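You operate a simulated robot arm through the tools that you are given. There is no shell and no other tool. Be economical: measure what you need, move in short steps, check, and stop when the job is done.

The job below is to be done with a simulated robot arm. You get a single attempt, and the scene is never put back.

JOB
Put things in order on the street end of the trestle bench. At the end: the blue cord spool from the street end of the trestle bench stands where the white freezer thermometer stood; the gold brass knob is on the green seed box; the white freezer thermometer stands on top of the orange coral picnic tumbler; the blue square block stands where the blue cord spool stood; the red round block stands on top of the polishing pad; whatever was shut is shut again. Leave all else as you found it, and nothing knocked over.

Only the result counts: the job must be done as asked and must still hold three seconds after the hand-in. Knocking over, shifting, dropping, spilling or breaking anything else fails it.

ROBOT AND FRAMES
A 6-joint arm with a two-finger parallel gripper, fixed in place. Base frame: the origin is at the foot of the arm, x ahead of it, y to its left, z up; the work surface is at about z = 0.8. Readings come in m, degrees, newtons and seconds.
With the tool pointing down near the work surface it reaches from about 0.26 to 0.68 m from the base axis. Its first joint turns from -66.0 to 66.0 degrees. Payload 2.9 kg.
The TCP is the grasp point between the finger pads, 0.03 m short of the fingertips. In the tool frame z runs along the fingers and y along their closing line. Largest opening 0.11 m; finger width 0.02, thickness 0.01; the body of the gripper, 0.048 by 0.112 m, starts 0.055 m behind the TCP.
Orientation is told as [roll, pitch, yaw] about the base's x, y, z axes, in that order, counted from this pose: with the fingers straight down and closing along the base's y, the tool's x points along the base's -x, its y along +y and its z along -z.

CONTROLS
- The arm moves only by the tool servo_tool. Its argument "increments" is one flat list of numbers, 6 for each row, row after row: the shift along the tool's x, y, z in units of 40 mm (1.0 is 40 mm), then the turn, a rotation vector about the tool's x, y, z in units of 6 degrees (1.0 is 6 degrees). In form: [x, y, z, rx, ry, rz, x, y, z, rx, ry, rz, ...]. A call has 1 to 8 rows; each row shifts and turns the commanded pose from where the row before left it, along the tool's axes as they then stand. "jaw" is the closure, from 0 (fully open) to 1 (shut), set as the call begins (left out, the last holds). A call with a number of a shift or a turn outside -1 to 1 is refused whole. Rows are played at 5 a second. More than 0.05 m and 8.6 degrees between two rows, or a gripper value outside its range, and nothing of the call is played. Where a pose cannot be reached the arm comes as near as it can. A force on the tool above 40 N (or 10 N above the force at the start of the call, whichever is more), or a blocked arm, ends the call early, and 0.2 s more pass. The fingers move at their own pace (about 0.108 m/s each) and stop on an object; they squeeze with about 24 N. The grip force told is the motor's: it shows also when the fingers shut on nothing. Time passes only in rows, and 0.2 s behind the last, so rows that do not move let the fingers close. The reply holds the time, the measured pose of the TCP, the force on the tool along the base axes, the opening and the grip force, in the units named above and with some noise.
- Cameras (640 x 400 px; columns grow to the right, rows downward): "scene" is fixed at [0.0962, 0.4331, 1.4138]; the picture's right is [-0.70, -0.71, 0.00], its down [-0.31, 0.30, -0.90] and it looks along [0.64, -0.63, -0.43] (base axes); focal length 309 px, centre (320, 200). "wrist" rides on the gripper at [-0.036, 0, -0.057] in the tool frame; the picture's right is [0.00, -1.00, 0.00], its down [0.97, 0.00, -0.24] and it looks along [0.24, 0.00, 0.97] (tool axes); focal length 218 px, centre (320, 200).
- capture(camera): a new picture of that camera. The clock stands still meanwhile.
- point_at(camera, pixels): for up to 12 pixels [column, row] of the newest picture of that camera ("zoom" is the newest enlarged one), the place [x, y, z] in the base frame of the surface seen there, good to about 0.002 m, but the place of the scene camera against the robot may be out by one fixed shift of up to 0.025 m in any direction. The clock stands still meanwhile.
- inspect(camera, box): a new picture of the part [left, top, right, bottom] of that camera's present view, enlarged. The clock stands still meanwhile.
- close_job(): hands the job in; it is judged then, once.

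Go step by step. Measure first, check grasps and placings, and put right what went wrong. The budget is 80 turns and 54 pictures, counting those below and the enlarged ones. Unless the task says otherwise, let go and move clear before handing in, and close with one line.

The tools are called after ">>>" by a JSON object that holds its "method" and its "body". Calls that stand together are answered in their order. servo_tool: Moves the arm, as the interface text tells. Its arguments: {"type":"object","properties":{"increments":{"type":"array","items":{"type":"number"}},"jaw":{"type":"number"}},"required":["increments"]} The other tools are called the same way: capture (camera) takes a picture; point_at (camera, pixels) gives the place of the surface under pixels of a picture; inspect (camera, box) takes an enlarged picture of a part of a camera's view; close_job () hands the job in.

At the start:

```text
clock: 0.0
position: [0.4878, 0.0087, 1.1474]
ee_rot: [0.1, -0.1, 0.0]
ft_force: [1.1, 0.1, 1.0]
grip_width: 0.1103
gripper_force: 0.1
```

scene: 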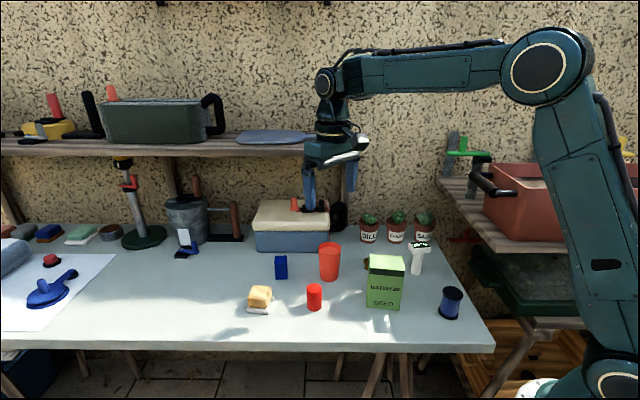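
wrist: 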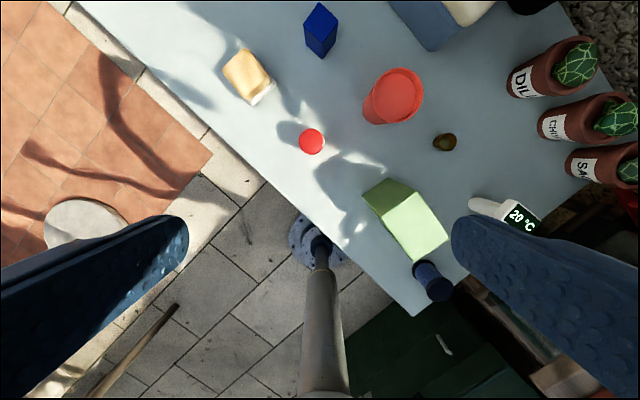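

The scene shows the blue spool (450,302), thermometer (418,257), green seed box (385,280), tumbler (329,262), blue block (281,267), red block (314,297), a pad-like item (259,299), and the knob seen near wrist pixel (445,142). I'll enlarge and measure.

>>> {"method": "inspect", "body": {"camera": "scene", "box": [230, 200, 480, 356]}}

>>> {"method": "inspect", "body": {"camera": "wrist", "box": [200, 0, 560, 310]}}

>>> {"method": "point_at", "body": {"camera": "wrist", "pixels": [[445, 142], [312, 141], [246, 72], [320, 18], [398, 95], [415, 205], [437, 293], [485, 205], [523, 217], [424, 267], [400, 187], [382, 205]]}}

```text
2.56 times, centred on (355, 278) of scene
```

zoom: 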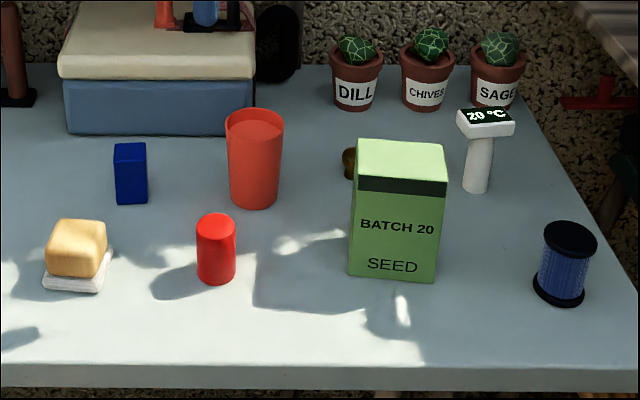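

```text
1.29 times, centred on (380, 155) of wrist
```

zoom: 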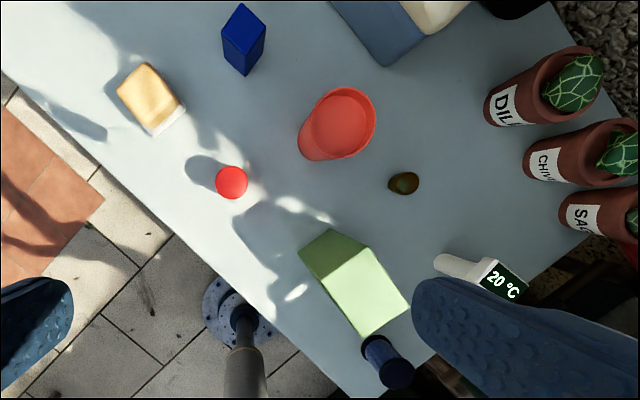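

```text
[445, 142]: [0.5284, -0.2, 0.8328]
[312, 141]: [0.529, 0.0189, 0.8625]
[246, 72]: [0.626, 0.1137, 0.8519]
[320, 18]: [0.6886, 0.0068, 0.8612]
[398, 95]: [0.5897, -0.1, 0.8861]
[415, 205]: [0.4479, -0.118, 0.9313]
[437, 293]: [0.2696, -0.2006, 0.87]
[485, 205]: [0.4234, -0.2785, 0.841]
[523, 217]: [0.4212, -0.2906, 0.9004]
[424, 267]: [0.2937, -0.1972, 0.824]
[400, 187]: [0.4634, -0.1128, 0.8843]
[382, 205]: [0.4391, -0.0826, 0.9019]
```

The yellow-over-white item at (259,299) may be the polishing pad, so I'll look closer at it and at other candidates on the left of the bench.

>>> {"method": "inspect", "body": {"camera": "scene", "box": [235, 270, 331, 330]}}

>>> {"method": "inspect", "body": {"camera": "scene", "box": [0, 150, 250, 306]}}

>>> {"method": "inspect", "body": {"camera": "scene", "box": [300, 230, 460, 330]}}

>>> {"method": "point_at", "body": {"camera": "zoom", "pixels": [[116, 85], [116, 135], [255, 135], [340, 120], [340, 200], [600, 240], [600, 310], [475, 65], [465, 150], [56, 240], [50, 120], [300, 320]]}}

```text
6.67 times, centred on (283, 300) of scene
```

zoom: 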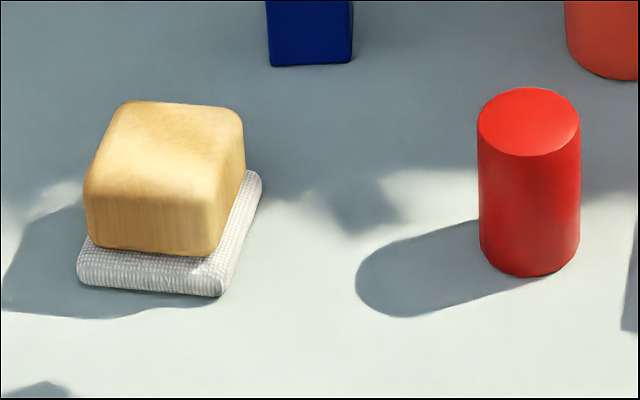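

```text
2.56 times, centred on (125, 228) of scene
```

zoom: 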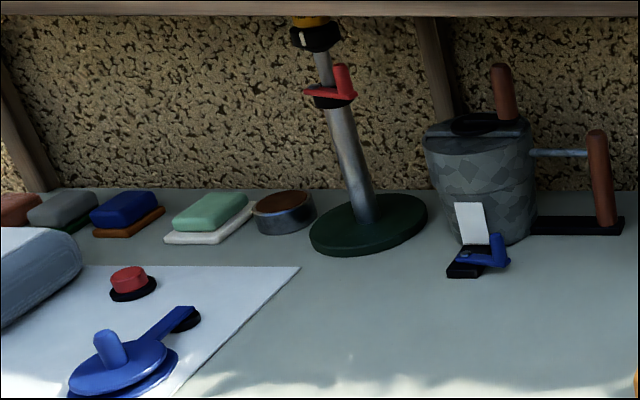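

```text
4.00 times, centred on (380, 280) of scene
```

zoom: 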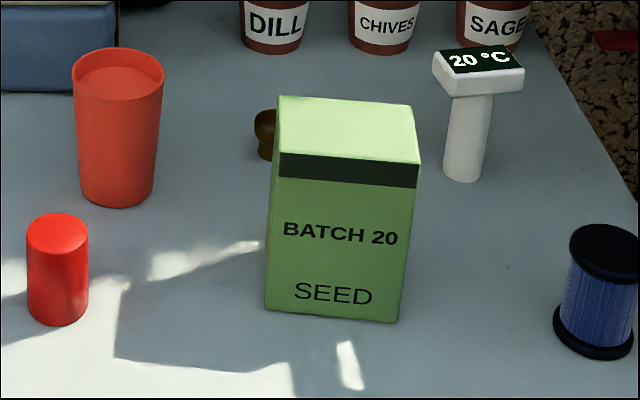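

```text
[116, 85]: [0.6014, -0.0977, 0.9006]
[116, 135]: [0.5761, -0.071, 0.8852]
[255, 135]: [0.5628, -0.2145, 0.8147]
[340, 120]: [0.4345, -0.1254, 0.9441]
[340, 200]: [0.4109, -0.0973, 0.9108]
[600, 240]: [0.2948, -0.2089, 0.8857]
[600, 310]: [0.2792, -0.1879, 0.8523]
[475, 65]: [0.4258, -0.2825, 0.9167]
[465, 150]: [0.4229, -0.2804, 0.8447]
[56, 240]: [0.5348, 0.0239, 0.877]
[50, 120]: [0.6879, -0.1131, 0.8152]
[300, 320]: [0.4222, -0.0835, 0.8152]
```

The table reads 0.815 in the scene camera, so that camera sits about +0.015 high in z; the pad needs a closer look. I'll move the wrist camera forward to see the far objects.

>>> {"method": "servo_tool", "body": {"increments": [-0.8, 0, 0.5, 0, 0, 0, -0.8, 0, 0.5, 0, 0, 0, -0.8, 0, 0.5, 0, 0, 0, 0, 0, 0, 0, 0, 0]}}

>>> {"method": "capture", "body": {"camera": "wrist"}}

```text
clock: 1.0
position: [0.5839, 0.0068, 1.0892]
ee_rot: [0.1, 0.0, 0.0]
ft_force: [0.1, -0.3, -0.3]
grip_width: 0.1098
gripper_force: 0.0
```

```text
46 pictures are left
```

wrist: 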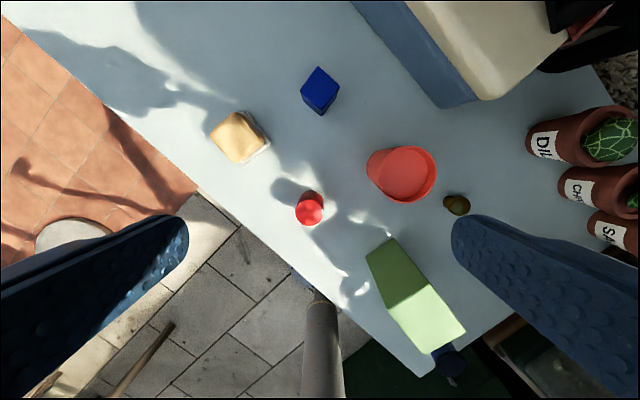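

The blue block (320,90), pad (240,137), red block (309,209), tumbler (404,175) and knob (456,204) are all in view. I'll zoom and measure.

>>> {"method": "inspect", "body": {"camera": "wrist", "box": [200, 50, 360, 150]}}

>>> {"method": "point_at", "body": {"camera": "zoom", "pixels": [[470, 65], [560, 140], [480, 165], [480, 110], [405, 145], [490, 225], [140, 350], [140, 245], [215, 320], [45, 330], [240, 390], [262, 345]]}}

>>> {"method": "point_at", "body": {"camera": "wrist", "pixels": [[310, 212], [318, 205], [405, 172], [385, 165], [420, 160], [432, 165], [395, 200], [375, 170], [456, 200], [460, 206], [386, 245], [460, 335]]}}

```text
4.00 times, centred on (280, 100) of wrist
```

zoom: 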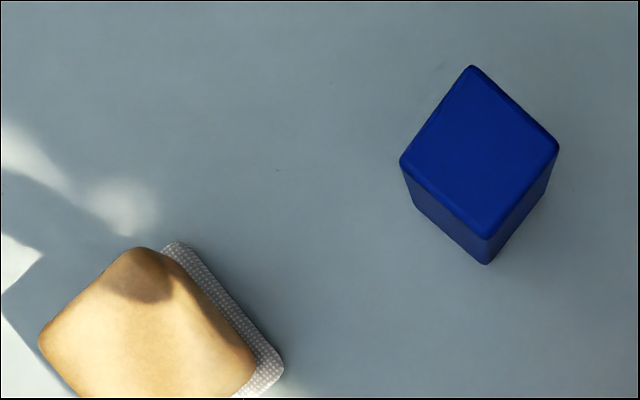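

```text
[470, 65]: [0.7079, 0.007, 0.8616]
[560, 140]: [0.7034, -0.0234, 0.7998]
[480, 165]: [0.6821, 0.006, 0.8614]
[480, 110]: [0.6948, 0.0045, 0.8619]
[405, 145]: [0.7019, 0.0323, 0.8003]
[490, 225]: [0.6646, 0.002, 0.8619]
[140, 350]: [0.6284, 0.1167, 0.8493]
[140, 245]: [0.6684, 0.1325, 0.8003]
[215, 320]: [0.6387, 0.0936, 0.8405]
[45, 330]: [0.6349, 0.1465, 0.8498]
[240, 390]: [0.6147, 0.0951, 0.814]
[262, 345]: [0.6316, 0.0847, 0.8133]
```

```text
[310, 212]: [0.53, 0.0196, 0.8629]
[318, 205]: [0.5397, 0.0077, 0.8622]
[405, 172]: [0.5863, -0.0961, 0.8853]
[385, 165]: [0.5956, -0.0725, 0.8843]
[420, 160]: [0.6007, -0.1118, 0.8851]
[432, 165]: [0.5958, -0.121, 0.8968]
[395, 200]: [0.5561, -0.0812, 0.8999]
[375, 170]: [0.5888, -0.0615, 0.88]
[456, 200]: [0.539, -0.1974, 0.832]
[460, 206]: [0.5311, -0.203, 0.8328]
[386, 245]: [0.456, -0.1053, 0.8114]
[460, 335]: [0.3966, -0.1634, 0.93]
```

The yellow block sits above 0.814 on a white base (0.80–0.814) and may be separate; I'll test that later. The tumbler top surface is 0.885 with a rim at 0.90. I'll move over the thermometer, spool and box to measure them.

>>> {"method": "servo_tool", "body": {"increments": [0.6, -0.9, 0, 0, 0, 0, 0.6, -0.9, 0, 0, 0, 0, 0.6, -0.9, 0, 0, 0, 0, 0.6, -0.9, 0, 0, 0, 0, 0.6, -0.9, 0, 0, 0, 0, 0.6, -0.9, 0, 0, 0, 0, 0, 0, 0, 0, 0, 0]}}

>>> {"method": "capture", "body": {"camera": "wrist"}}

```text
clock: 2.6
position: [0.4417, -0.208, 1.0874]
ee_rot: [0.0, 0.1, 0.0]
ft_force: [-0.7, 0.2, -0.3]
grip_width: 0.1101
gripper_force: 0.0
```

```text
44 pictures are left
```

wrist: 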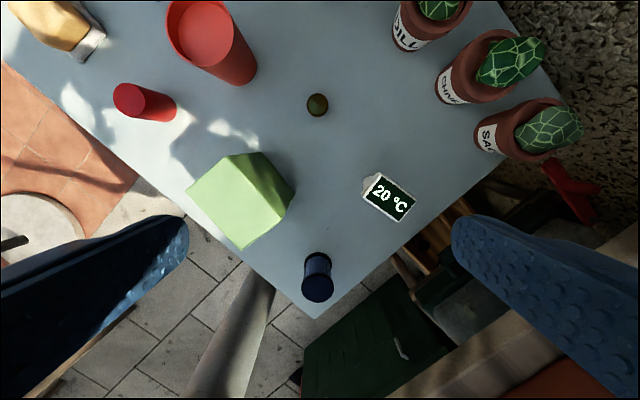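

Thermometer (388,198), spool (317,277), seed box (240,200) and knob (317,104) are visible. I'll zoom and measure corners.

>>> {"method": "inspect", "body": {"camera": "wrist", "box": [290, 150, 450, 250]}}

>>> {"method": "point_at", "body": {"camera": "wrist", "pixels": [[188, 187], [228, 158], [280, 212], [243, 245], [235, 200], [317, 288], [303, 288], [333, 290], [317, 302], [316, 257], [317, 104], [322, 95]]}}

```text
4.00 times, centred on (370, 200) of wrist
```

zoom: 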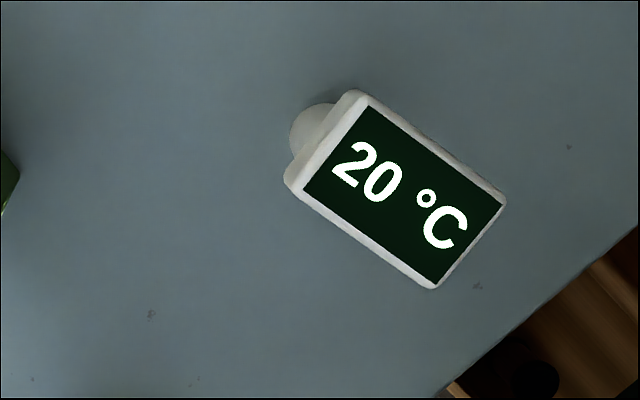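

```text
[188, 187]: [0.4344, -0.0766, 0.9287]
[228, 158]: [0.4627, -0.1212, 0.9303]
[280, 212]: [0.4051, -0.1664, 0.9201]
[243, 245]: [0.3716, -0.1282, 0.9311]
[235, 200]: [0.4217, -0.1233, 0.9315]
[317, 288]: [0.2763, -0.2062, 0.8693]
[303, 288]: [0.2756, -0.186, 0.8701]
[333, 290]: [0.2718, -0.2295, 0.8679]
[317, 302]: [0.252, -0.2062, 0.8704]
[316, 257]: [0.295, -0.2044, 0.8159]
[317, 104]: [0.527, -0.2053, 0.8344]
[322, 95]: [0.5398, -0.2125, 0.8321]
```

The thermometer head is a rotated rectangle with its stem below it. I'll get its corner coordinates.

>>> {"method": "point_at", "body": {"camera": "zoom", "pixels": [[365, 106], [500, 203], [434, 284], [304, 188], [400, 197], [310, 125], [296, 140], [330, 108], [290, 178], [350, 94]]}}

```text
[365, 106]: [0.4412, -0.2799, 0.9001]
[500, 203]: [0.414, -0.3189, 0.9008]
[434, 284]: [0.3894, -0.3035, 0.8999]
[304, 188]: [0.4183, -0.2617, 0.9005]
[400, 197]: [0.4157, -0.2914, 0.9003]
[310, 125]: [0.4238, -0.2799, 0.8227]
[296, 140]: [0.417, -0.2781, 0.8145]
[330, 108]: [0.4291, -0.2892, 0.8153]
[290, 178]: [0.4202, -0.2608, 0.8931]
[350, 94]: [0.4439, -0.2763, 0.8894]
```

The head centre is about (0.416,-0.291), top 0.900, with its long axis at 55°. I'll go above it and turn the jaws onto the long axis (yaw −34.5°).

>>> {"method": "servo_tool", "body": {"increments": [0.217, -0.692, 0.7, 0, 0, 0, 0.217, -0.692, 0.7, 0, 0, 0, 0.217, -0.692, 0.7, 0, 0, 0, 0, 0, 0, 0, 0, 1, 0, 0, 0, 0, 0, 1, 0, 0, 0, 0, 0, 1, 0, 0, 0, 0, 0, 1, 0, 0, 0, 0, 0, 1]}}

>>> {"method": "servo_tool", "body": {"increments": [0, 0, 0, 0, 0, 0.75, 0, 0, 0, 0, 0, 0]}}

>>> {"method": "capture", "body": {"camera": "wrist"}}

```text
clock: 4.4
position: [0.4144, -0.2904, 1.0034]
ee_rot: [0.1, 0.0, -30.2]
ft_force: [0.7, 0.4, 0.1]
grip_width: 0.11
gripper_force: 0.0
```

```text
clock: 5.0
position: [0.4144, -0.292, 1.0052]
ee_rot: [0.0, 0.0, -34.5]
ft_force: [0.4, 0.2, 1.0]
grip_width: 0.1101
gripper_force: 0.1
```

```text
42 pictures are left
```

wrist: 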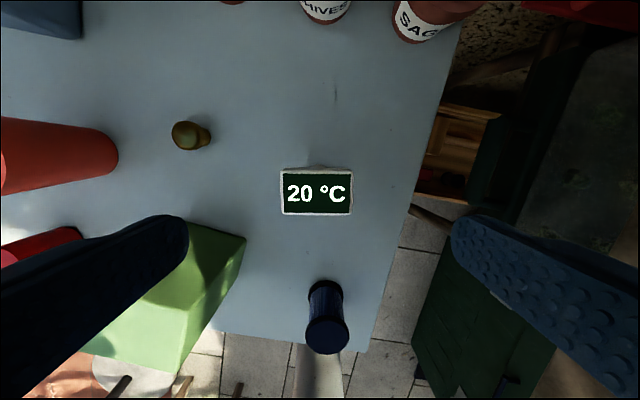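

The head is aligned square to the jaws at (317,193). Descending to TCP z ≈ 0.89 and closing.

>>> {"method": "servo_tool", "body": {"increments": [0, 0, 0.95, 0, 0, 0, 0, 0, 0.95, 0, 0, 0, 0, 0, 0.97, 0, 0, 0, 0, 0, 0, 0, 0, 0]}}

>>> {"method": "servo_tool", "body": {"increments": [0, 0, 0, 0, 0, 0, 0, 0, 0, 0, 0, 0, 0, 0, 0, 0, 0, 0], "jaw": 1}}

>>> {"method": "capture", "body": {"camera": "wrist"}}

```text
clock: 6.0
position: [0.4156, -0.2918, 0.8906]
ee_rot: [0.0, 0.0, -34.5]
ft_force: [0.5, -0.4, 0.1]
grip_width: 0.1099
gripper_force: 0.1
```

```text
clock: 6.8
position: [0.4159, -0.2924, 0.8908]
ee_rot: [0.0, 0.0, -34.5]
ft_force: [-0.2, -0.4, 0.2]
grip_width: 0.0554
gripper_force: 24.2
```

```text
41 pictures are left
```

wrist: 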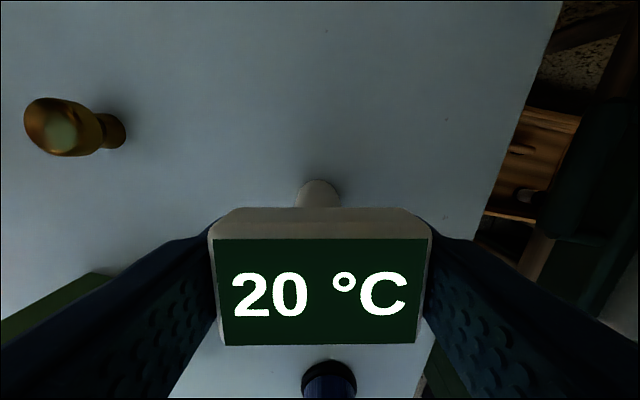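

Gripped firmly at 0.0554. Lifting to 1.06 and moving partway towards the tumbler.

>>> {"method": "servo_tool", "body": {"increments": [0, 0, -0.85, 0, 0, 0, 0, 0, -0.85, 0, 0, 0, 0, 0, -0.85, 0, 0, 0, 0, 0, -0.85, 0, 0, 0, 0, 0, -0.85, 0, 0, 0, 0, 0, 0, 0, 0, 0]}}

>>> {"method": "servo_tool", "body": {"increments": [-0.084, 0.8, 0, 0, 0, 0, -0.084, 0.8, 0, 0, 0, 0, -0.084, 0.8, 0, 0, 0, 0, -0.084, 0.8, 0, 0, 0, 0, -0.084, 0.8, 0, 0, 0, 0, 0, 0, 0, 0, 0, 0]}}

>>> {"method": "capture", "body": {"camera": "wrist"}}

>>> {"method": "inspect", "body": {"camera": "scene", "box": [230, 180, 480, 336]}}

```text
clock: 8.2
position: [0.4149, -0.2908, 1.0615]
ee_rot: [0.0, 0.1, -34.5]
ft_force: [-0.1, -0.6, -0.7]
grip_width: 0.0554
gripper_force: 23.7
```

```text
clock: 9.6
position: [0.5185, -0.1685, 1.0589]
ee_rot: [0.0, 0.1, -34.6]
ft_force: [0.4, 1.0, -0.1]
grip_width: 0.0554
gripper_force: 24.0
```

```text
40 pictures are left
```

wrist: 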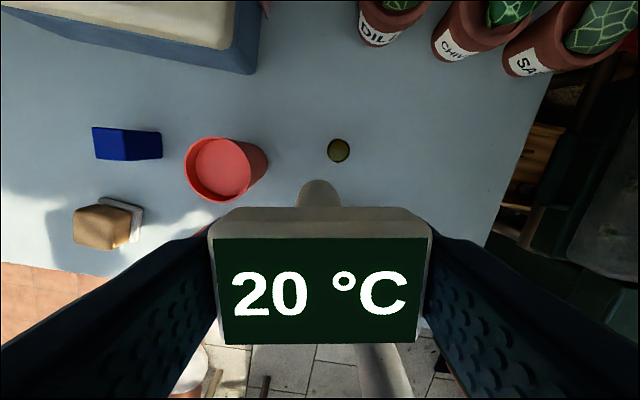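

```text
2.56 times, centred on (355, 258) of scene
```

zoom: 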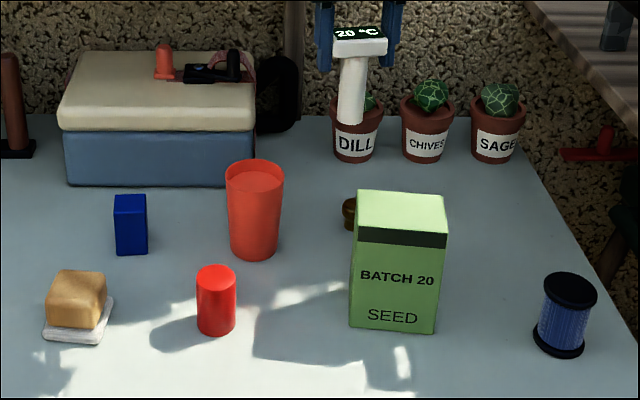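

The tumbler rim is at (220,168) in the wrist view. I'll measure the rim and inner surface for its centre.

>>> {"method": "point_at", "body": {"camera": "wrist", "pixels": [[186, 168], [188, 180], [205, 197], [220, 202], [237, 195], [250, 177], [249, 155], [230, 139], [200, 141], [190, 152], [220, 168], [235, 165]]}}

>>> {"method": "inspect", "body": {"camera": "wrist", "box": [60, 110, 300, 260]}}

```text
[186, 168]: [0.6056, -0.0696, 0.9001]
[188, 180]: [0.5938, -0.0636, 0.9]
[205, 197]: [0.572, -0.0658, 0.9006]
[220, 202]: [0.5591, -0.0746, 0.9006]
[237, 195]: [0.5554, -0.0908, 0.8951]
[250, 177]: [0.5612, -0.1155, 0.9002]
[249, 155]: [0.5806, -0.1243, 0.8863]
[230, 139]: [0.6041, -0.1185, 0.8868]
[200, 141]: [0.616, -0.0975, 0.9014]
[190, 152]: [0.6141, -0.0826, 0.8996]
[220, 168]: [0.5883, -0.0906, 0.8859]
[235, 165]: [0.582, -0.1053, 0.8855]
```

```text
2.67 times, centred on (180, 185) of wrist
```

zoom: 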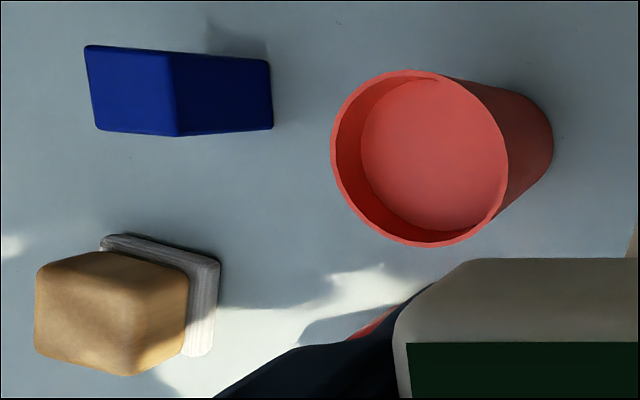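

The rim fits a circle centred at (0.584,-0.094), r≈0.032, with its floor at 0.8855. I'll move over it, then lower to just above contact (≈0.979).

>>> {"method": "servo_tool", "body": {"increments": [-0.098, 0.82, 0, 0, 0, 0, -0.098, 0.82, 0, 0, 0, 0, -0.098, 0.82, 0, 0, 0, 0, 0, 0, 0, 0, 0, 0]}}

>>> {"method": "servo_tool", "body": {"increments": [0, 0, 0.7, 0, 0, 0, 0, 0, 0.7, 0, 0, 0, 0, 0, 0.5, 0, 0, 0, 0, 0, 0, 0, 0, 0]}}

>>> {"method": "inspect", "body": {"camera": "scene", "box": [270, 180, 390, 290]}}

```text
clock: 10.6
position: [0.5835, -0.0935, 1.0592]
ee_rot: [0.1, 0.0, -34.5]
ft_force: [-0.8, 0.1, 0.0]
grip_width: 0.0554
gripper_force: 24.2
```

```text
clock: 11.6
position: [0.5841, -0.0948, 0.9836]
ee_rot: [0.1, -0.2, -34.5]
ft_force: [1.8, -0.2, 16.2]
grip_width: 0.0555
gripper_force: 23.9
```

```text
3.64 times, centred on (330, 235) of scene
```

zoom: 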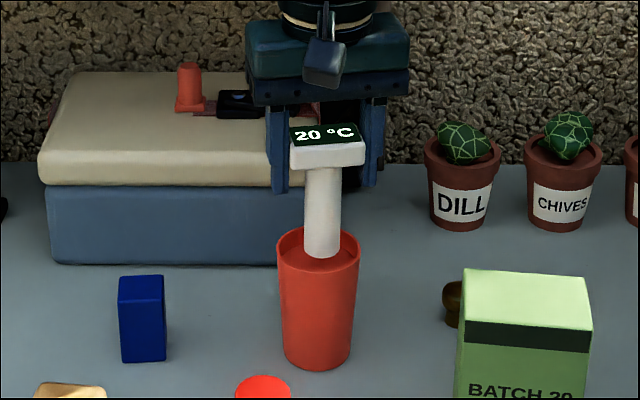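

There is contact at z 0.9836 with 16 N and the thermometer stands upright in the tumbler top. I'll ease off slightly, release and check.

>>> {"method": "servo_tool", "body": {"increments": [0, 0, -0.04, 0, 0, 0, 0, 0, 0, 0, 0, 0]}}

>>> {"method": "servo_tool", "body": {"increments": [0, 0, 0, 0, 0, 0, 0, 0, 0, 0, 0, 0, 0, 0, 0, 0, 0, 0], "jaw": 0.2}}

>>> {"method": "inspect", "body": {"camera": "scene", "box": [270, 180, 390, 290]}}

```text
clock: 12.2
position: [0.585, -0.0947, 0.9848]
ee_rot: [0.0, 0.0, -34.4]
ft_force: [2.9, -0.1, 10.9]
grip_width: 0.0549
gripper_force: 24.2
```

```text
clock: 13.0
position: [0.5837, -0.095, 0.9835]
ee_rot: [0.0, 0.1, -34.5]
ft_force: [0.3, 0.0, -0.6]
grip_width: 0.088
gripper_force: 0.0
```

```text
3.64 times, centred on (330, 235) of scene
```

zoom: 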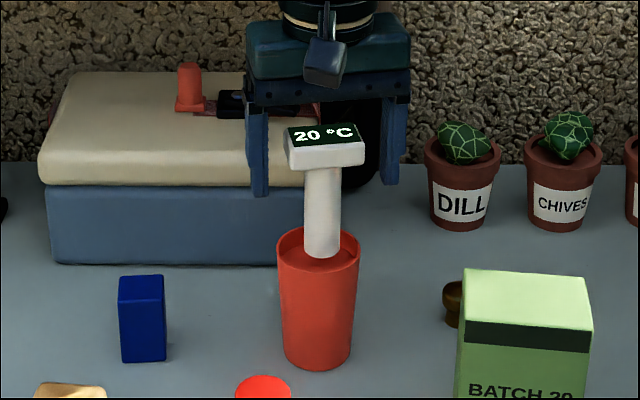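

The thermometer stands on the tumbler. I'll raise clear, then travel over the spool.

>>> {"method": "servo_tool", "body": {"increments": [0, 0, -1, 0, 0, 0, 0, 0, -1, 0, 0, 0, 0, 0, -1, 0, 0, 0, 0, 0, -0.2, 0, 0, 0, 0, 0, 0, 0, 0, 0]}}

>>> {"method": "servo_tool", "body": {"increments": [0.66, -0.92, 0, 0, 0, 0, 0.66, -0.92, 0, 0, 0, 0, 0.66, -0.92, 0, 0, 0, 0, 0.66, -0.92, 0, 0, 0, 0, 0.66, -0.92, 0, 0, 0, 0, 0.66, -0.92, 0, 0, 0, 0, 0.66, -0.92, 0, 0, 0, 0, 0, 0, 0, 0, 0, 0], "jaw": 0}}

>>> {"method": "servo_tool", "body": {"increments": [0, 0, 1, 0, 0, 0, 0, 0, 1, 0, 0, 0, 0, 0, 0, 0, 0, 0]}}

>>> {"method": "capture", "body": {"camera": "wrist"}}

```text
clock: 14.2
position: [0.5841, -0.0946, 1.1112]
ee_rot: [0.0, 0.0, -34.5]
ft_force: [-0.1, 0.0, -0.3]
grip_width: 0.0881
gripper_force: 0.0
```

```text
clock: 16.0
position: [0.2858, -0.2048, 1.1167]
ee_rot: [0.1, 0.0, -34.4]
ft_force: [-0.3, 0.5, -0.4]
grip_width: 0.11
gripper_force: 0.0
```

```text
clock: 16.8
position: [0.2848, -0.2033, 1.0328]
ee_rot: [0.0, 0.0, -34.4]
ft_force: [-0.4, -0.2, 0.2]
grip_width: 0.11
gripper_force: 0.1
```

```text
35 pictures are left
```

wrist: 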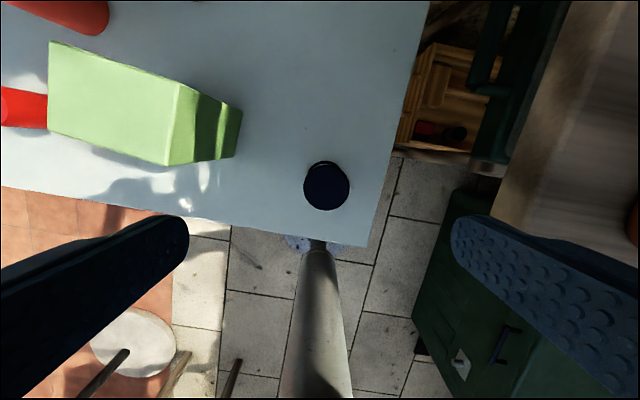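

The spool top is at (327,186). I'll measure its edges and the plank on the right.

>>> {"method": "point_at", "body": {"camera": "wrist", "pixels": [[327, 186], [305, 186], [348, 186], [326, 164], [326, 206], [540, 180], [470, 240], [395, 155], [367, 245]]}}

```text
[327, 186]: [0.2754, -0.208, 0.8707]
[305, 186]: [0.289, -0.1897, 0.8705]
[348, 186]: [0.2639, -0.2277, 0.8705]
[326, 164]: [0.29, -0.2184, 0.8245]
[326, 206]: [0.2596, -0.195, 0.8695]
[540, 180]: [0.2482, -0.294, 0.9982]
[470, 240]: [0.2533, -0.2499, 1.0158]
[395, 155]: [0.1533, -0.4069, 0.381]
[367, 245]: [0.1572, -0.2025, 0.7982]
```

Pixel (540,180) reads a surface at z≈0.998 only 9 cm from the spool. I'll check that plank before descending.

>>> {"method": "point_at", "body": {"camera": "wrist", "pixels": [[515, 150], [570, 50], [600, 150], [505, 175], [475, 165], [620, 230], [500, 60], [540, 120], [560, 180], [520, 190]]}}

>>> {"method": "point_at", "body": {"camera": "scene", "pixels": [[450, 190], [480, 230], [515, 280], [510, 310], [470, 215], [540, 290]]}}

```text
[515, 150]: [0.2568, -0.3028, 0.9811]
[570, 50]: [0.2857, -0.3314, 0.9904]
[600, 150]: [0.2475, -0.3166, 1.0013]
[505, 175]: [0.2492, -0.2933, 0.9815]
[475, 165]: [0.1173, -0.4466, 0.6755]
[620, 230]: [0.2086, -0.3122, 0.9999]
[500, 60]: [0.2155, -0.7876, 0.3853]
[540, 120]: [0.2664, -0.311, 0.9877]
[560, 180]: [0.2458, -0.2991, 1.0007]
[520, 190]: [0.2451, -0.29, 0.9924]
```

```text
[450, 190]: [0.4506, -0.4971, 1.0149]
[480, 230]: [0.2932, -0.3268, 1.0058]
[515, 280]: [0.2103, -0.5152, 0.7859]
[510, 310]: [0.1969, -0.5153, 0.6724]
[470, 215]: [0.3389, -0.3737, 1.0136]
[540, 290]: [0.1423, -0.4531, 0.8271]
```

The plank edge (x+y≈−0.045, z≈1.0) leaves about 25 mm to the gripper body at this yaw, which is enough. I'll centre on the spool (0.2757,-0.208) and descend in two parts.

>>> {"method": "servo_tool", "body": {"increments": [0.12, -0.235, 0.9, 0, 0, 0, 0, 0, 0.9, 0, 0, 0, 0, 0, 0.9, 0, 0, 0, 0, 0, 0, 0, 0, 0]}}

>>> {"method": "capture", "body": {"camera": "wrist"}}

```text
clock: 17.8
position: [0.276, -0.206, 0.9228]
ee_rot: [0.0, 0.0, -34.5]
ft_force: [0.2, 0.2, -0.2]
grip_width: 0.11
gripper_force: 0.1
```

```text
34 pictures are left
```

wrist: 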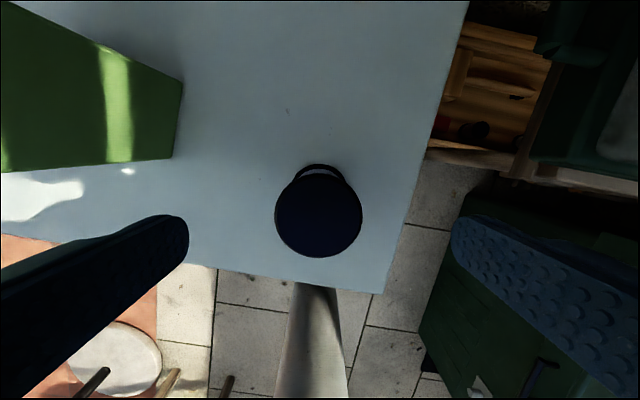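

The spool is centred (318,212). Descending to z 0.845 and gripping.

>>> {"method": "servo_tool", "body": {"increments": [0, 0, 0.97, 0, 0, 0, 0, 0, 0.97, 0, 0, 0, 0, 0, 0, 0, 0, 0]}}

>>> {"method": "servo_tool", "body": {"increments": [0, 0, 0, 0, 0, 0, 0, 0, 0, 0, 0, 0, 0, 0, 0, 0, 0, 0], "jaw": 1}}

>>> {"method": "servo_tool", "body": {"increments": [0, 0, -0.5, 0, 0, 0, 0, 0, -0.9, 0, 0, 0, 0, 0, -0.9, 0, 0, 0, 0, 0, -0.9, 0, 0, 0, 0, 0, 0, 0, 0, 0]}}

>>> {"method": "capture", "body": {"camera": "wrist"}}

```text
clock: 18.6
position: [0.2755, -0.2072, 0.8466]
ee_rot: [0.0, 0.0, -34.5]
ft_force: [-0.8, -1.3, 0.6]
grip_width: 0.1101
gripper_force: 0.0
```

```text
clock: 19.4
position: [0.2744, -0.2094, 0.8466]
ee_rot: [0.0, 0.0, -34.5]
ft_force: [-0.2, 0.0, 0.5]
grip_width: 0.0467
gripper_force: 24.1
```

```text
clock: 20.6
position: [0.2768, -0.2056, 0.9742]
ee_rot: [0.0, -0.1, -34.5]
ft_force: [-0.1, -0.8, -1.2]
grip_width: 0.0467
gripper_force: 23.8
```

```text
33 pictures are left
```

wrist: 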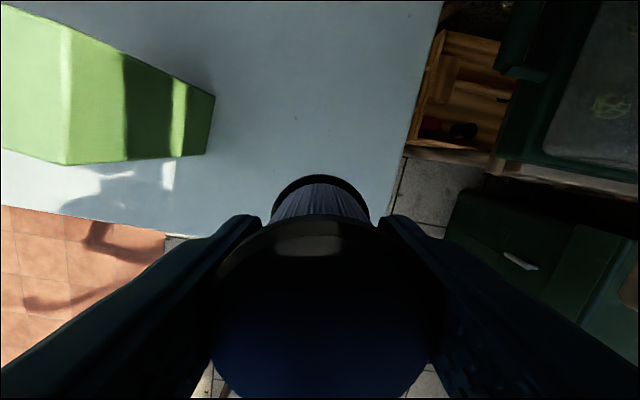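

The spool is held. Moving to the thermometer's old spot (0.4157,-0.2918) and lowering to just above the table.

>>> {"method": "servo_tool", "body": {"increments": [-0.816, 0.045, 0, 0, 0, 0, -0.816, 0.045, 0, 0, 0, 0, -0.816, 0.045, 0, 0, 0, 0, -0.816, 0.045, 0, 0, 0, 0, -0.816, 0.045, 0, 0, 0, 0, 0, 0, 0, 0, 0, 0]}}

>>> {"method": "servo_tool", "body": {"increments": [0, 0, 0.9, 0, 0, 0, 0, 0, 0.9, 0, 0, 0, 0, 0, 0.9, 0, 0, 0, 0, 0, 0.4, 0, 0, 0, 0, 0, 0, 0, 0, 0]}}

```text
clock: 22.0
position: [0.4166, -0.2906, 0.9739]
ee_rot: [0.1, 0.1, -34.5]
ft_force: [-0.1, 0.8, -0.6]
grip_width: 0.0468
gripper_force: 23.9
```

```text
clock: 23.2
position: [0.4157, -0.2903, 0.8499]
ee_rot: [0.0, 0.0, -34.5]
ft_force: [0.1, 0.0, -1.0]
grip_width: 0.0468
gripper_force: 24.1
```

The spool is at (0.4157,-0.290) with no contact yet; lowering the last 3 mm and releasing.

>>> {"method": "servo_tool", "body": {"increments": [0, 0, 0.07, 0, 0, 0, 0, 0, 0, 0, 0, 0]}}

>>> {"method": "servo_tool", "body": {"increments": [0, 0, 0, 0, 0, 0, 0, 0, 0, 0, 0, 0, 0, 0, 0, 0, 0, 0], "jaw": 0.2}}

>>> {"method": "servo_tool", "body": {"increments": [0, 0, -1, 0, 0, 0, 0, 0, -1, 0, 0, 0, 0, 0, -1, 0, 0, 0, 0, 0, -1, 0, 0, 0, 0, 0, -1, 0, 0, 0, 0, 0, 0, 0, 0, 0]}}

>>> {"method": "capture", "body": {"camera": "wrist"}}

```text
clock: 23.8
position: [0.4174, -0.2916, 0.8478]
ee_rot: [-0.1, 0.0, -34.5]
ft_force: [-0.4, 1.3, 3.9]
grip_width: 0.0469
gripper_force: 23.9
```

```text
clock: 24.6
position: [0.4166, -0.29, 0.8485]
ee_rot: [0.1, 0.0, -34.6]
ft_force: [-0.4, 0.4, 0.1]
grip_width: 0.088
gripper_force: 0.0
```

```text
clock: 26.0
position: [0.4141, -0.2924, 1.0497]
ee_rot: [0.0, 0.0, -34.5]
ft_force: [0.4, -0.4, 0.1]
grip_width: 0.0879
gripper_force: 0.0
```

```text
32 pictures are left
```

wrist: 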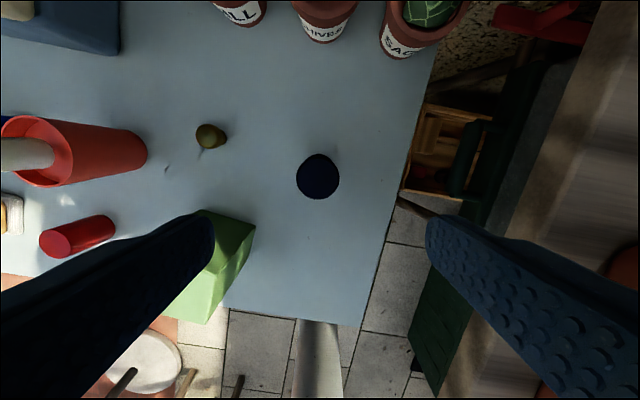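

The spool stands on the thermometer's old spot. Next is the knob (210,135): moving over it for a close view.

>>> {"method": "servo_tool", "body": {"increments": [-0.28, 0.87, 0, 0, 0, 0, -0.28, 0.87, 0, 0, 0, 0, -0.28, 0.87, 0, 0, 0, 0, -0.28, 0.87, 0, 0, 0, 0, 0, 0, 0, 0, 0, 1, 0, 0, 0, 0, 0, 1, 0, 0, 0, 0, 0, 1, 0, 0, 0, 0, 0, 1], "jaw": 0}}

>>> {"method": "servo_tool", "body": {"increments": [0, 0, 0, 0, 0, 1, 0, 0, 0, 0, 0, 1, 0, 0, 0, 0, 0, 1, 0, 0, 0, 0, 0, 1, 0, 0, 0, 0, 0, 1, 0, 0, 0, 0, 0, 0.25, 0, 0, 0, 0, 0, 0]}}

>>> {"method": "capture", "body": {"camera": "wrist"}}

```text
clock: 27.8
position: [0.5321, -0.2025, 1.0483]
ee_rot: [0.1, 0.0, -58.6]
ft_force: [-0.3, 0.0, 1.3]
grip_width: 0.1099
gripper_force: 0.1
```

```text
clock: 29.4
position: [0.5295, -0.2019, 1.048]
ee_rot: [0.0, 0.0, -90.1]
ft_force: [0.3, 0.0, -0.5]
grip_width: 0.1098
gripper_force: 0.1
```

```text
31 pictures are left
```

wrist: 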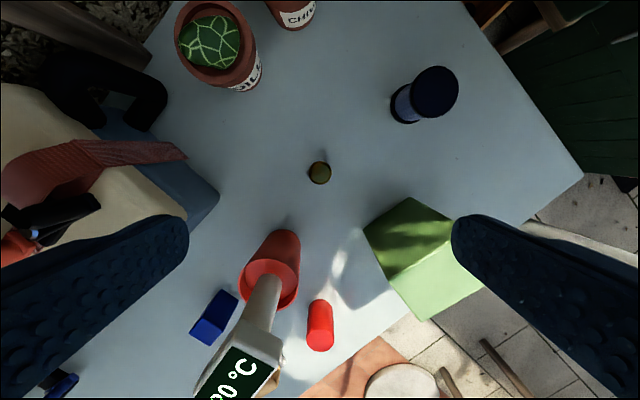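

The knob is at (319,172); I'll measure it, the large blue box corner and the seed box corner for clearance.

>>> {"method": "inspect", "body": {"camera": "wrist", "box": [280, 145, 360, 195]}}

>>> {"method": "point_at", "body": {"camera": "zoom", "pixels": [[315, 225], [235, 230], [395, 235], [320, 130], [320, 310], [330, 270]]}}

>>> {"method": "point_at", "body": {"camera": "wrist", "pixels": [[216, 195], [190, 140], [410, 199], [366, 231], [150, 165], [245, 88], [240, 340]]}}

```text
8.00 times, centred on (320, 170) of wrist
```

zoom: 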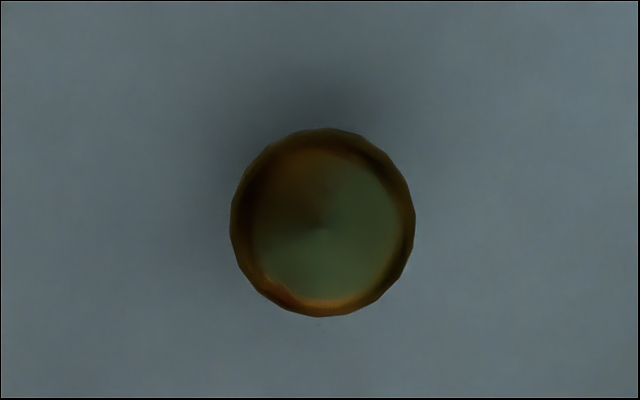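

```text
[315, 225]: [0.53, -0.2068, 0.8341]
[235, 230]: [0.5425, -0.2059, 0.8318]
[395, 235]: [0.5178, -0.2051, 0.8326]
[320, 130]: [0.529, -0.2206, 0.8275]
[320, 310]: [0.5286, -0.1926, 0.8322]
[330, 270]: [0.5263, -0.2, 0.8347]
```

```text
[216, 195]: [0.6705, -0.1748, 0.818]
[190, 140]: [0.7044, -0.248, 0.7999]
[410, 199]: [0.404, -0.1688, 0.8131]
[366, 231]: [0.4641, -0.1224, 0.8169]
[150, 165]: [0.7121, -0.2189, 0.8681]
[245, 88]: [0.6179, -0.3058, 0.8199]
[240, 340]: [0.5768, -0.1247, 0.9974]
```

The knob centre is (0.530,-0.2065), diameter 0.028, top 0.834, and all surroundings clear. Descending to TCP z ≈ 0.836.

>>> {"method": "servo_tool", "body": {"increments": [-0.115, 0.01, 0.9, 0, 0, 0, 0, 0, 0.9, 0, 0, 0, 0, 0, 0.9, 0, 0, 0, 0, 0, 0.9, 0, 0, 0, 0, 0, 0.9, 0, 0, 0, 0, 0, 0.8, 0, 0, 0, 0, 0, 0, 0, 0, 0]}}

>>> {"method": "servo_tool", "body": {"increments": [0, 0, 0, 0, 0, 0, 0, 0, 0, 0, 0, 0, 0, 0, 0, 0, 0, 0], "jaw": 1}}

>>> {"method": "capture", "body": {"camera": "wrist"}}

```text
clock: 31.0
position: [0.5338, -0.2064, 0.8336]
ee_rot: [0.0, 0.1, -90.0]
ft_force: [0.7, 0.2, 0.7]
grip_width: 0.1101
gripper_force: 0.1
```

```text
clock: 31.8
position: [0.5327, -0.2059, 0.8344]
ee_rot: [0.1, 0.0, -90.1]
ft_force: [-0.7, -0.5, -1.2]
grip_width: 0.0288
gripper_force: 24.2
```

```text
29 pictures are left
```

wrist: 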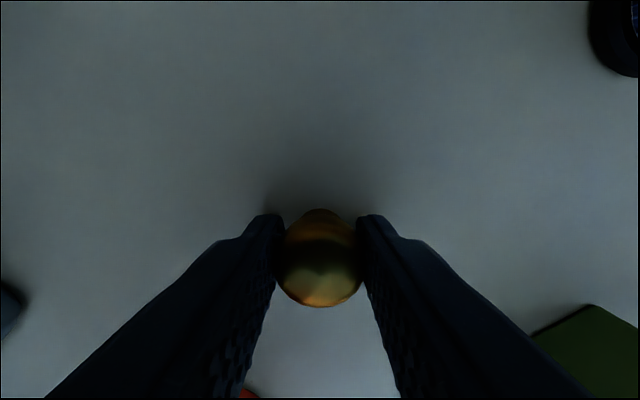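

Knob held (0.0288). Lifting 0.2 m, then moving over the seed box centre (0.4185,-0.123).

>>> {"method": "servo_tool", "body": {"increments": [0, 0, -1, 0, 0, 0, 0, 0, -1, 0, 0, 0, 0, 0, -1, 0, 0, 0, 0, 0, -1, 0, 0, 0, 0, 0, -1, 0, 0, 0, 0, 0, 0, 0, 0, 0]}}

>>> {"method": "servo_tool", "body": {"increments": [0.695, -0.935, 0, 0, 0, 0, 0.695, -0.935, 0, 0, 0, 0, 0.695, -0.935, 0, 0, 0, 0, 0, 0, 0, 0, 0, 0]}}

>>> {"method": "inspect", "body": {"camera": "scene", "box": [270, 160, 470, 310]}}

```text
clock: 33.2
position: [0.5341, -0.2048, 1.0338]
ee_rot: [0.0, 0.0, -90.1]
ft_force: [-0.5, -0.8, -0.1]
grip_width: 0.0287
gripper_force: 23.5
```

```text
clock: 34.2
position: [0.4215, -0.1226, 1.0342]
ee_rot: [0.0, 0.0, -90.0]
ft_force: [0.6, 0.5, 0.1]
grip_width: 0.0287
gripper_force: 24.1
```

```text
2.67 times, centred on (370, 235) of scene
```

zoom: 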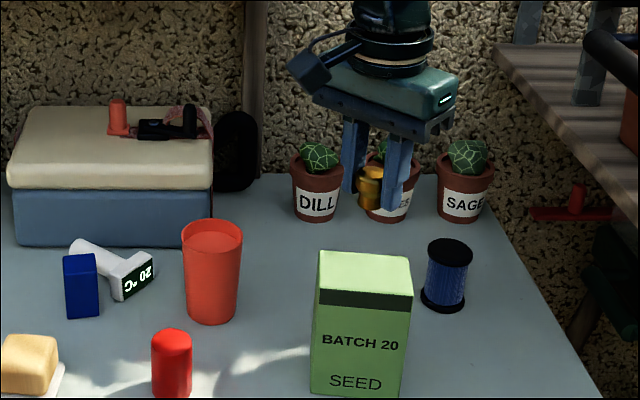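

The thermometer has been knocked off and lies by the blue block; something on the wrist's tool +x side probably caught it. First I'll set the knob on the seed box, then recover it.

>>> {"method": "servo_tool", "body": {"increments": [0, -0.06, 0.8, 0, 0, 0, 0, 0, 0.8, 0, 0, 0, 0, 0, 0, 0, 0, 0]}}

>>> {"method": "servo_tool", "body": {"increments": [0, 0, 0.08, 0, 0, 0, 0, 0, 0, 0, 0, 0]}}

>>> {"method": "inspect", "body": {"camera": "scene", "box": [310, 180, 470, 310]}}

```text
clock: 35.0
position: [0.4202, -0.1226, 0.9697]
ee_rot: [0.0, 0.0, -89.9]
ft_force: [-0.3, 0.4, 0.2]
grip_width: 0.029
gripper_force: 23.3
```

```text
clock: 35.6
position: [0.4184, -0.1213, 0.9667]
ee_rot: [0.0, 0.0, -90.0]
ft_force: [-0.5, -1.0, -1.5]
grip_width: 0.0287
gripper_force: 24.6
```

```text
3.08 times, centred on (390, 245) of scene
```

zoom: 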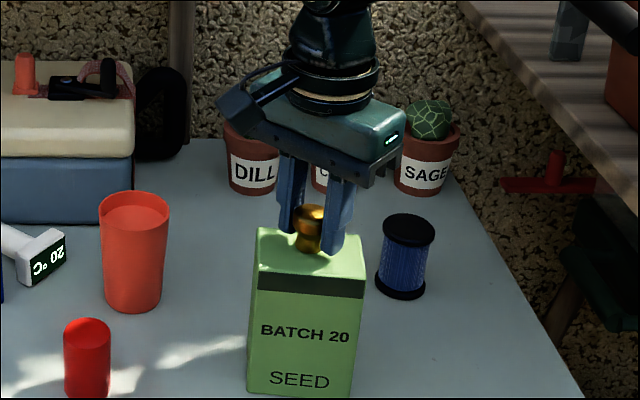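

The knob base is just above the box top. Lowering gently 2 mm more, then releasing.

>>> {"method": "servo_tool", "body": {"increments": [0, 0, 0.05, 0, 0, 0, 0, 0, 0, 0, 0, 0]}}

```text
clock: 36.2
position: [0.4177, -0.123, 0.9656]
ee_rot: [0.1, 0.0, -90.0]
ft_force: [0.4, 0.1, -0.9]
grip_width: 0.0288
gripper_force: 24.3
```

>>> {"method": "servo_tool", "body": {"increments": [0, 0, 0.04, 0, 0, 0, 0, 0, 0, 0, 0, 0]}}

```text
clock: 36.8
position: [0.419, -0.1233, 0.965]
ee_rot: [0.0, 0.0, -90.0]
ft_force: [-0.5, -1.1, 0.1]
grip_width: 0.0289
gripper_force: 23.7
```

Still no clear contact at z 0.965; I'll step down another 1.5 mm.

>>> {"method": "servo_tool", "body": {"increments": [0, 0, 0.04, 0, 0, 0, 0, 0, 0, 0, 0, 0]}}

```text
clock: 37.4
position: [0.4186, -0.1237, 0.963]
ee_rot: [0.1, 0.2, -90.1]
ft_force: [-0.3, 2.7, 8.2]
grip_width: 0.0287
gripper_force: 24.1
```

Contact felt (8 N). Releasing, rising, and checking the knob and the fallen thermometer.

>>> {"method": "servo_tool", "body": {"increments": [0, 0, 0, 0, 0, 0, 0, 0, 0, 0, 0, 0], "jaw": 0.4}}

>>> {"method": "servo_tool", "body": {"increments": [0, 0, -0.8, 0, 0, 0, 0, 0, -1, 0, 0, 0, 0, 0, -1, 0, 0, 0, 0, 0, -1, 0, 0, 0, 0, 0, 0, 0, 0, -1, 0, 0, 0, 0, 0, -1, 0, 0, 0, 0, 0, -1, 0, 0, 0, 0, 0, -1]}}

>>> {"method": "servo_tool", "body": {"increments": [0, 0, 0, 0, 0, -1, 0, 0, 0, 0, 0, -1, 0, 0, 0, 0, 0, -1, 0, 0, 0, 0, 0, -1, 0, 0, 0, 0, 0, -1, 0, 0, 0, 0, 0, -1, 0, 0, 0, 0, 0, -1, 0, 0, 0, 0, 0, -1]}}

>>> {"method": "capture", "body": {"camera": "scene"}}

```text
clock: 38.0
position: [0.419, -0.1235, 0.9625]
ee_rot: [0.0, 0.0, -90.0]
ft_force: [-0.7, 0.2, 0.7]
grip_width: 0.0658
gripper_force: 0.0
```

```text
clock: 39.8
position: [0.4174, -0.1223, 1.1155]
ee_rot: [0.0, -0.1, -65.9]
ft_force: [-0.1, 0.1, 1.5]
grip_width: 0.0661
gripper_force: 0.0
```

```text
clock: 41.6
position: [0.4174, -0.1242, 1.1168]
ee_rot: [0.0, 0.1, -17.9]
ft_force: [-0.1, -0.6, 0.2]
grip_width: 0.0659
gripper_force: 0.1
```

```text
26 pictures are left
```

scene: 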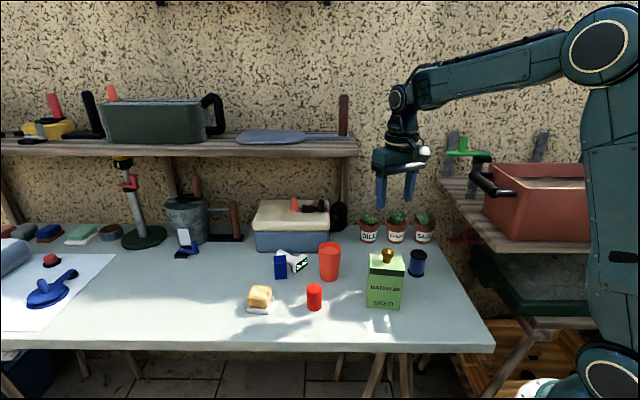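

The knob stands on the box. Now I'll move to view the fallen thermometer from above.

>>> {"method": "servo_tool", "body": {"increments": [0, 0, 0, 0, 0, -1, 0, 0, 0, 0, 0, -1, 0, 0, 0, 0, 0, -1, -0.85, 0.55, 0, 0, 0, 0, -0.85, 0.55, 0, 0, 0, 0, -0.85, 0.55, 0, 0, 0, 0, -0.85, 0.55, 0, 0, 0, 0, -0.85, 0.55, 0, 0, 0, 0], "jaw": 0}}

>>> {"method": "servo_tool", "body": {"increments": [0, 0, 0, 0, 0, 0]}}

>>> {"method": "capture", "body": {"camera": "wrist"}}

>>> {"method": "inspect", "body": {"camera": "wrist", "box": [250, 60, 450, 185]}}

```text
clock: 43.4
position: [0.588, -0.0119, 1.117]
ee_rot: [0.0, 0.1, 0.0]
ft_force: [-0.2, 0.7, -0.5]
grip_width: 0.1097
gripper_force: 0.0
```

```text
clock: 43.8
position: [0.5878, -0.0112, 1.1161]
ee_rot: [0.0, 0.0, 0.0]
ft_force: [0.7, 0.0, -0.2]
grip_width: 0.11
gripper_force: 0.1
```

```text
25 pictures are left
```

wrist: 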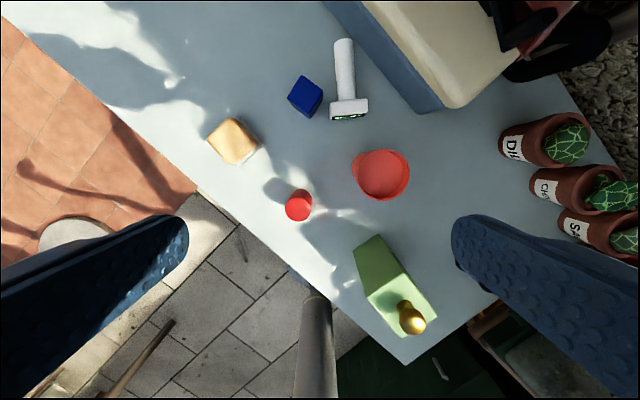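

```text
3.20 times, centred on (350, 122) of wrist
```

zoom: 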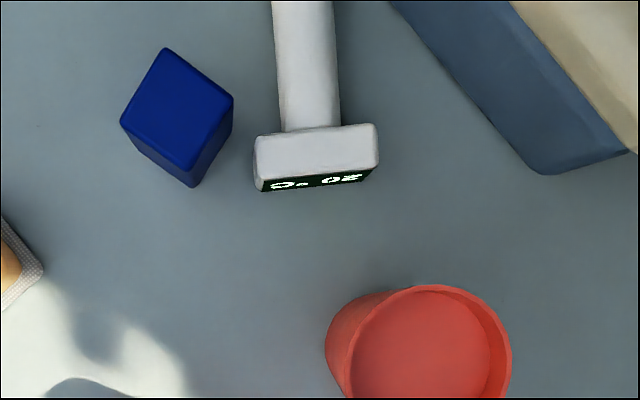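

The thermometer lies with its stem pointing away (+x) and its head nearest the robot. Measuring it, the blue block and the tumbler.

>>> {"method": "point_at", "body": {"camera": "zoom", "pixels": [[260, 140], [375, 130], [315, 150], [262, 188], [372, 178], [283, 125], [340, 122], [310, 80], [308, 10], [180, 105], [165, 50], [190, 168]]}}

>>> {"method": "point_at", "body": {"camera": "wrist", "pixels": [[343, 41], [334, 42], [352, 42], [343, 52], [355, 172], [382, 198], [408, 172], [383, 151], [381, 175], [440, 112], [300, 200]]}}

```text
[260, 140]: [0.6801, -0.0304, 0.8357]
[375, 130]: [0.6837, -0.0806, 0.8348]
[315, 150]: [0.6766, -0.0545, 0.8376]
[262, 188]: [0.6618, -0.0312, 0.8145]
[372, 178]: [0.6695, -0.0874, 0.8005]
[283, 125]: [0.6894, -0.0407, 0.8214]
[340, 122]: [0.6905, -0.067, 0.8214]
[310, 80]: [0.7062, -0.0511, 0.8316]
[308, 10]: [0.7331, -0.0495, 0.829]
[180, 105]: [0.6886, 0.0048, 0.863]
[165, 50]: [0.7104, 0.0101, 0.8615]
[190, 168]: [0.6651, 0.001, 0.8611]
```

```text
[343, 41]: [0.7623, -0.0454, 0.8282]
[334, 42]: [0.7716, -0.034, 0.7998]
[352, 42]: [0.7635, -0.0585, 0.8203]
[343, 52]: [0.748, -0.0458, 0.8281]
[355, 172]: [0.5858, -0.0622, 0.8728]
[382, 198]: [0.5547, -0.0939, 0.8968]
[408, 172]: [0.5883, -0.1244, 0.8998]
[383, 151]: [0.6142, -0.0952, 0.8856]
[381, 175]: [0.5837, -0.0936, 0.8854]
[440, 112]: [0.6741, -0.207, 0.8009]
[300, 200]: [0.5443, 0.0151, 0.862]
```

The blue block is unmoved, but it sits 1 cm from the thermometer head, so I'll move the block first: its destination, the spool's old spot, is free. Going above it with yaw +54° and the jaws half open.

>>> {"method": "servo_tool", "body": {"increments": [-0.833, 0.143, 0, 0, 0, 0, -0.833, 0.143, 0, 0, 0, 0, -0.833, 0.143, 0, 0, 0, 0, 0, 0, 0, 0, 0, -1, 0, 0, 0, 0, 0, -1, 0, 0, 0, 0, 0, -1, 0, 0, 0, 0, 0, -1, 0, 0, 0, 0, 0, -1], "jaw": 0.47}}

>>> {"method": "servo_tool", "body": {"increments": [0, 0, 0, 0, 0, -1, 0, 0, 0, 0, 0, -1, 0, 0, 0, 0, 0, -1, 0, 0, 0, 0, 0, -1, 0, 0, 0.95, 0, 0, 0, 0, 0, 0.95, 0, 0, 0, 0, 0, 0.95, 0, 0, 0, 0, 0, 0, 0, 0, 0]}}

>>> {"method": "capture", "body": {"camera": "wrist"}}

>>> {"method": "inspect", "body": {"camera": "scene", "box": [210, 130, 410, 310]}}

```text
clock: 45.6
position: [0.6357, -0.0016, 1.1092]
ee_rot: [0.1, 0.0, 30.1]
ft_force: [-0.5, 0.1, 0.3]
grip_width: 0.0582
gripper_force: 0.1
out of reach, approached as far as the arm can: row 2, 3
```

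```text
clock: 47.4
position: [0.6372, -0.0013, 0.9941]
ee_rot: [0.1, 0.0, 54.0]
ft_force: [-0.9, 0.5, -0.6]
grip_width: 0.0581
gripper_force: 0.0
```

```text
23 pictures are left
```

wrist: 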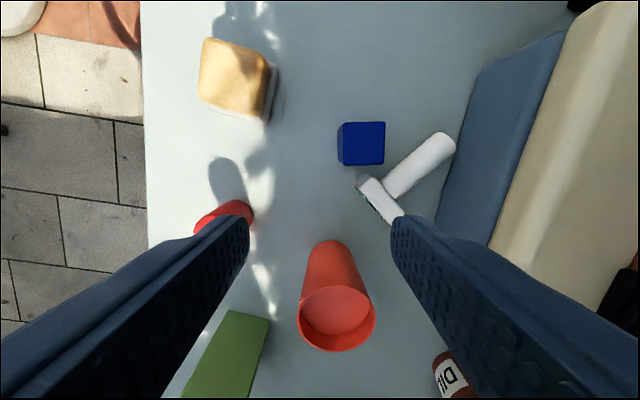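

```text
2.22 times, centred on (310, 220) of scene
```

zoom: 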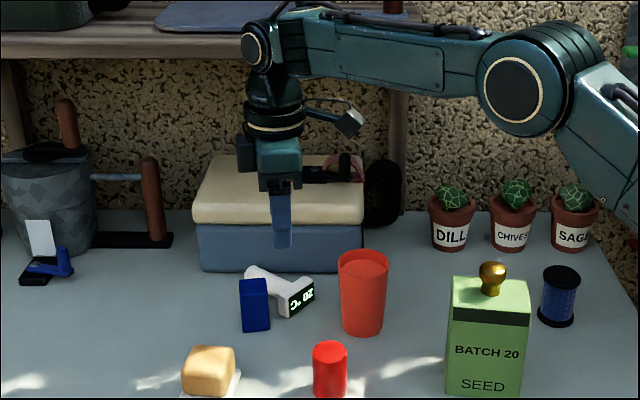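

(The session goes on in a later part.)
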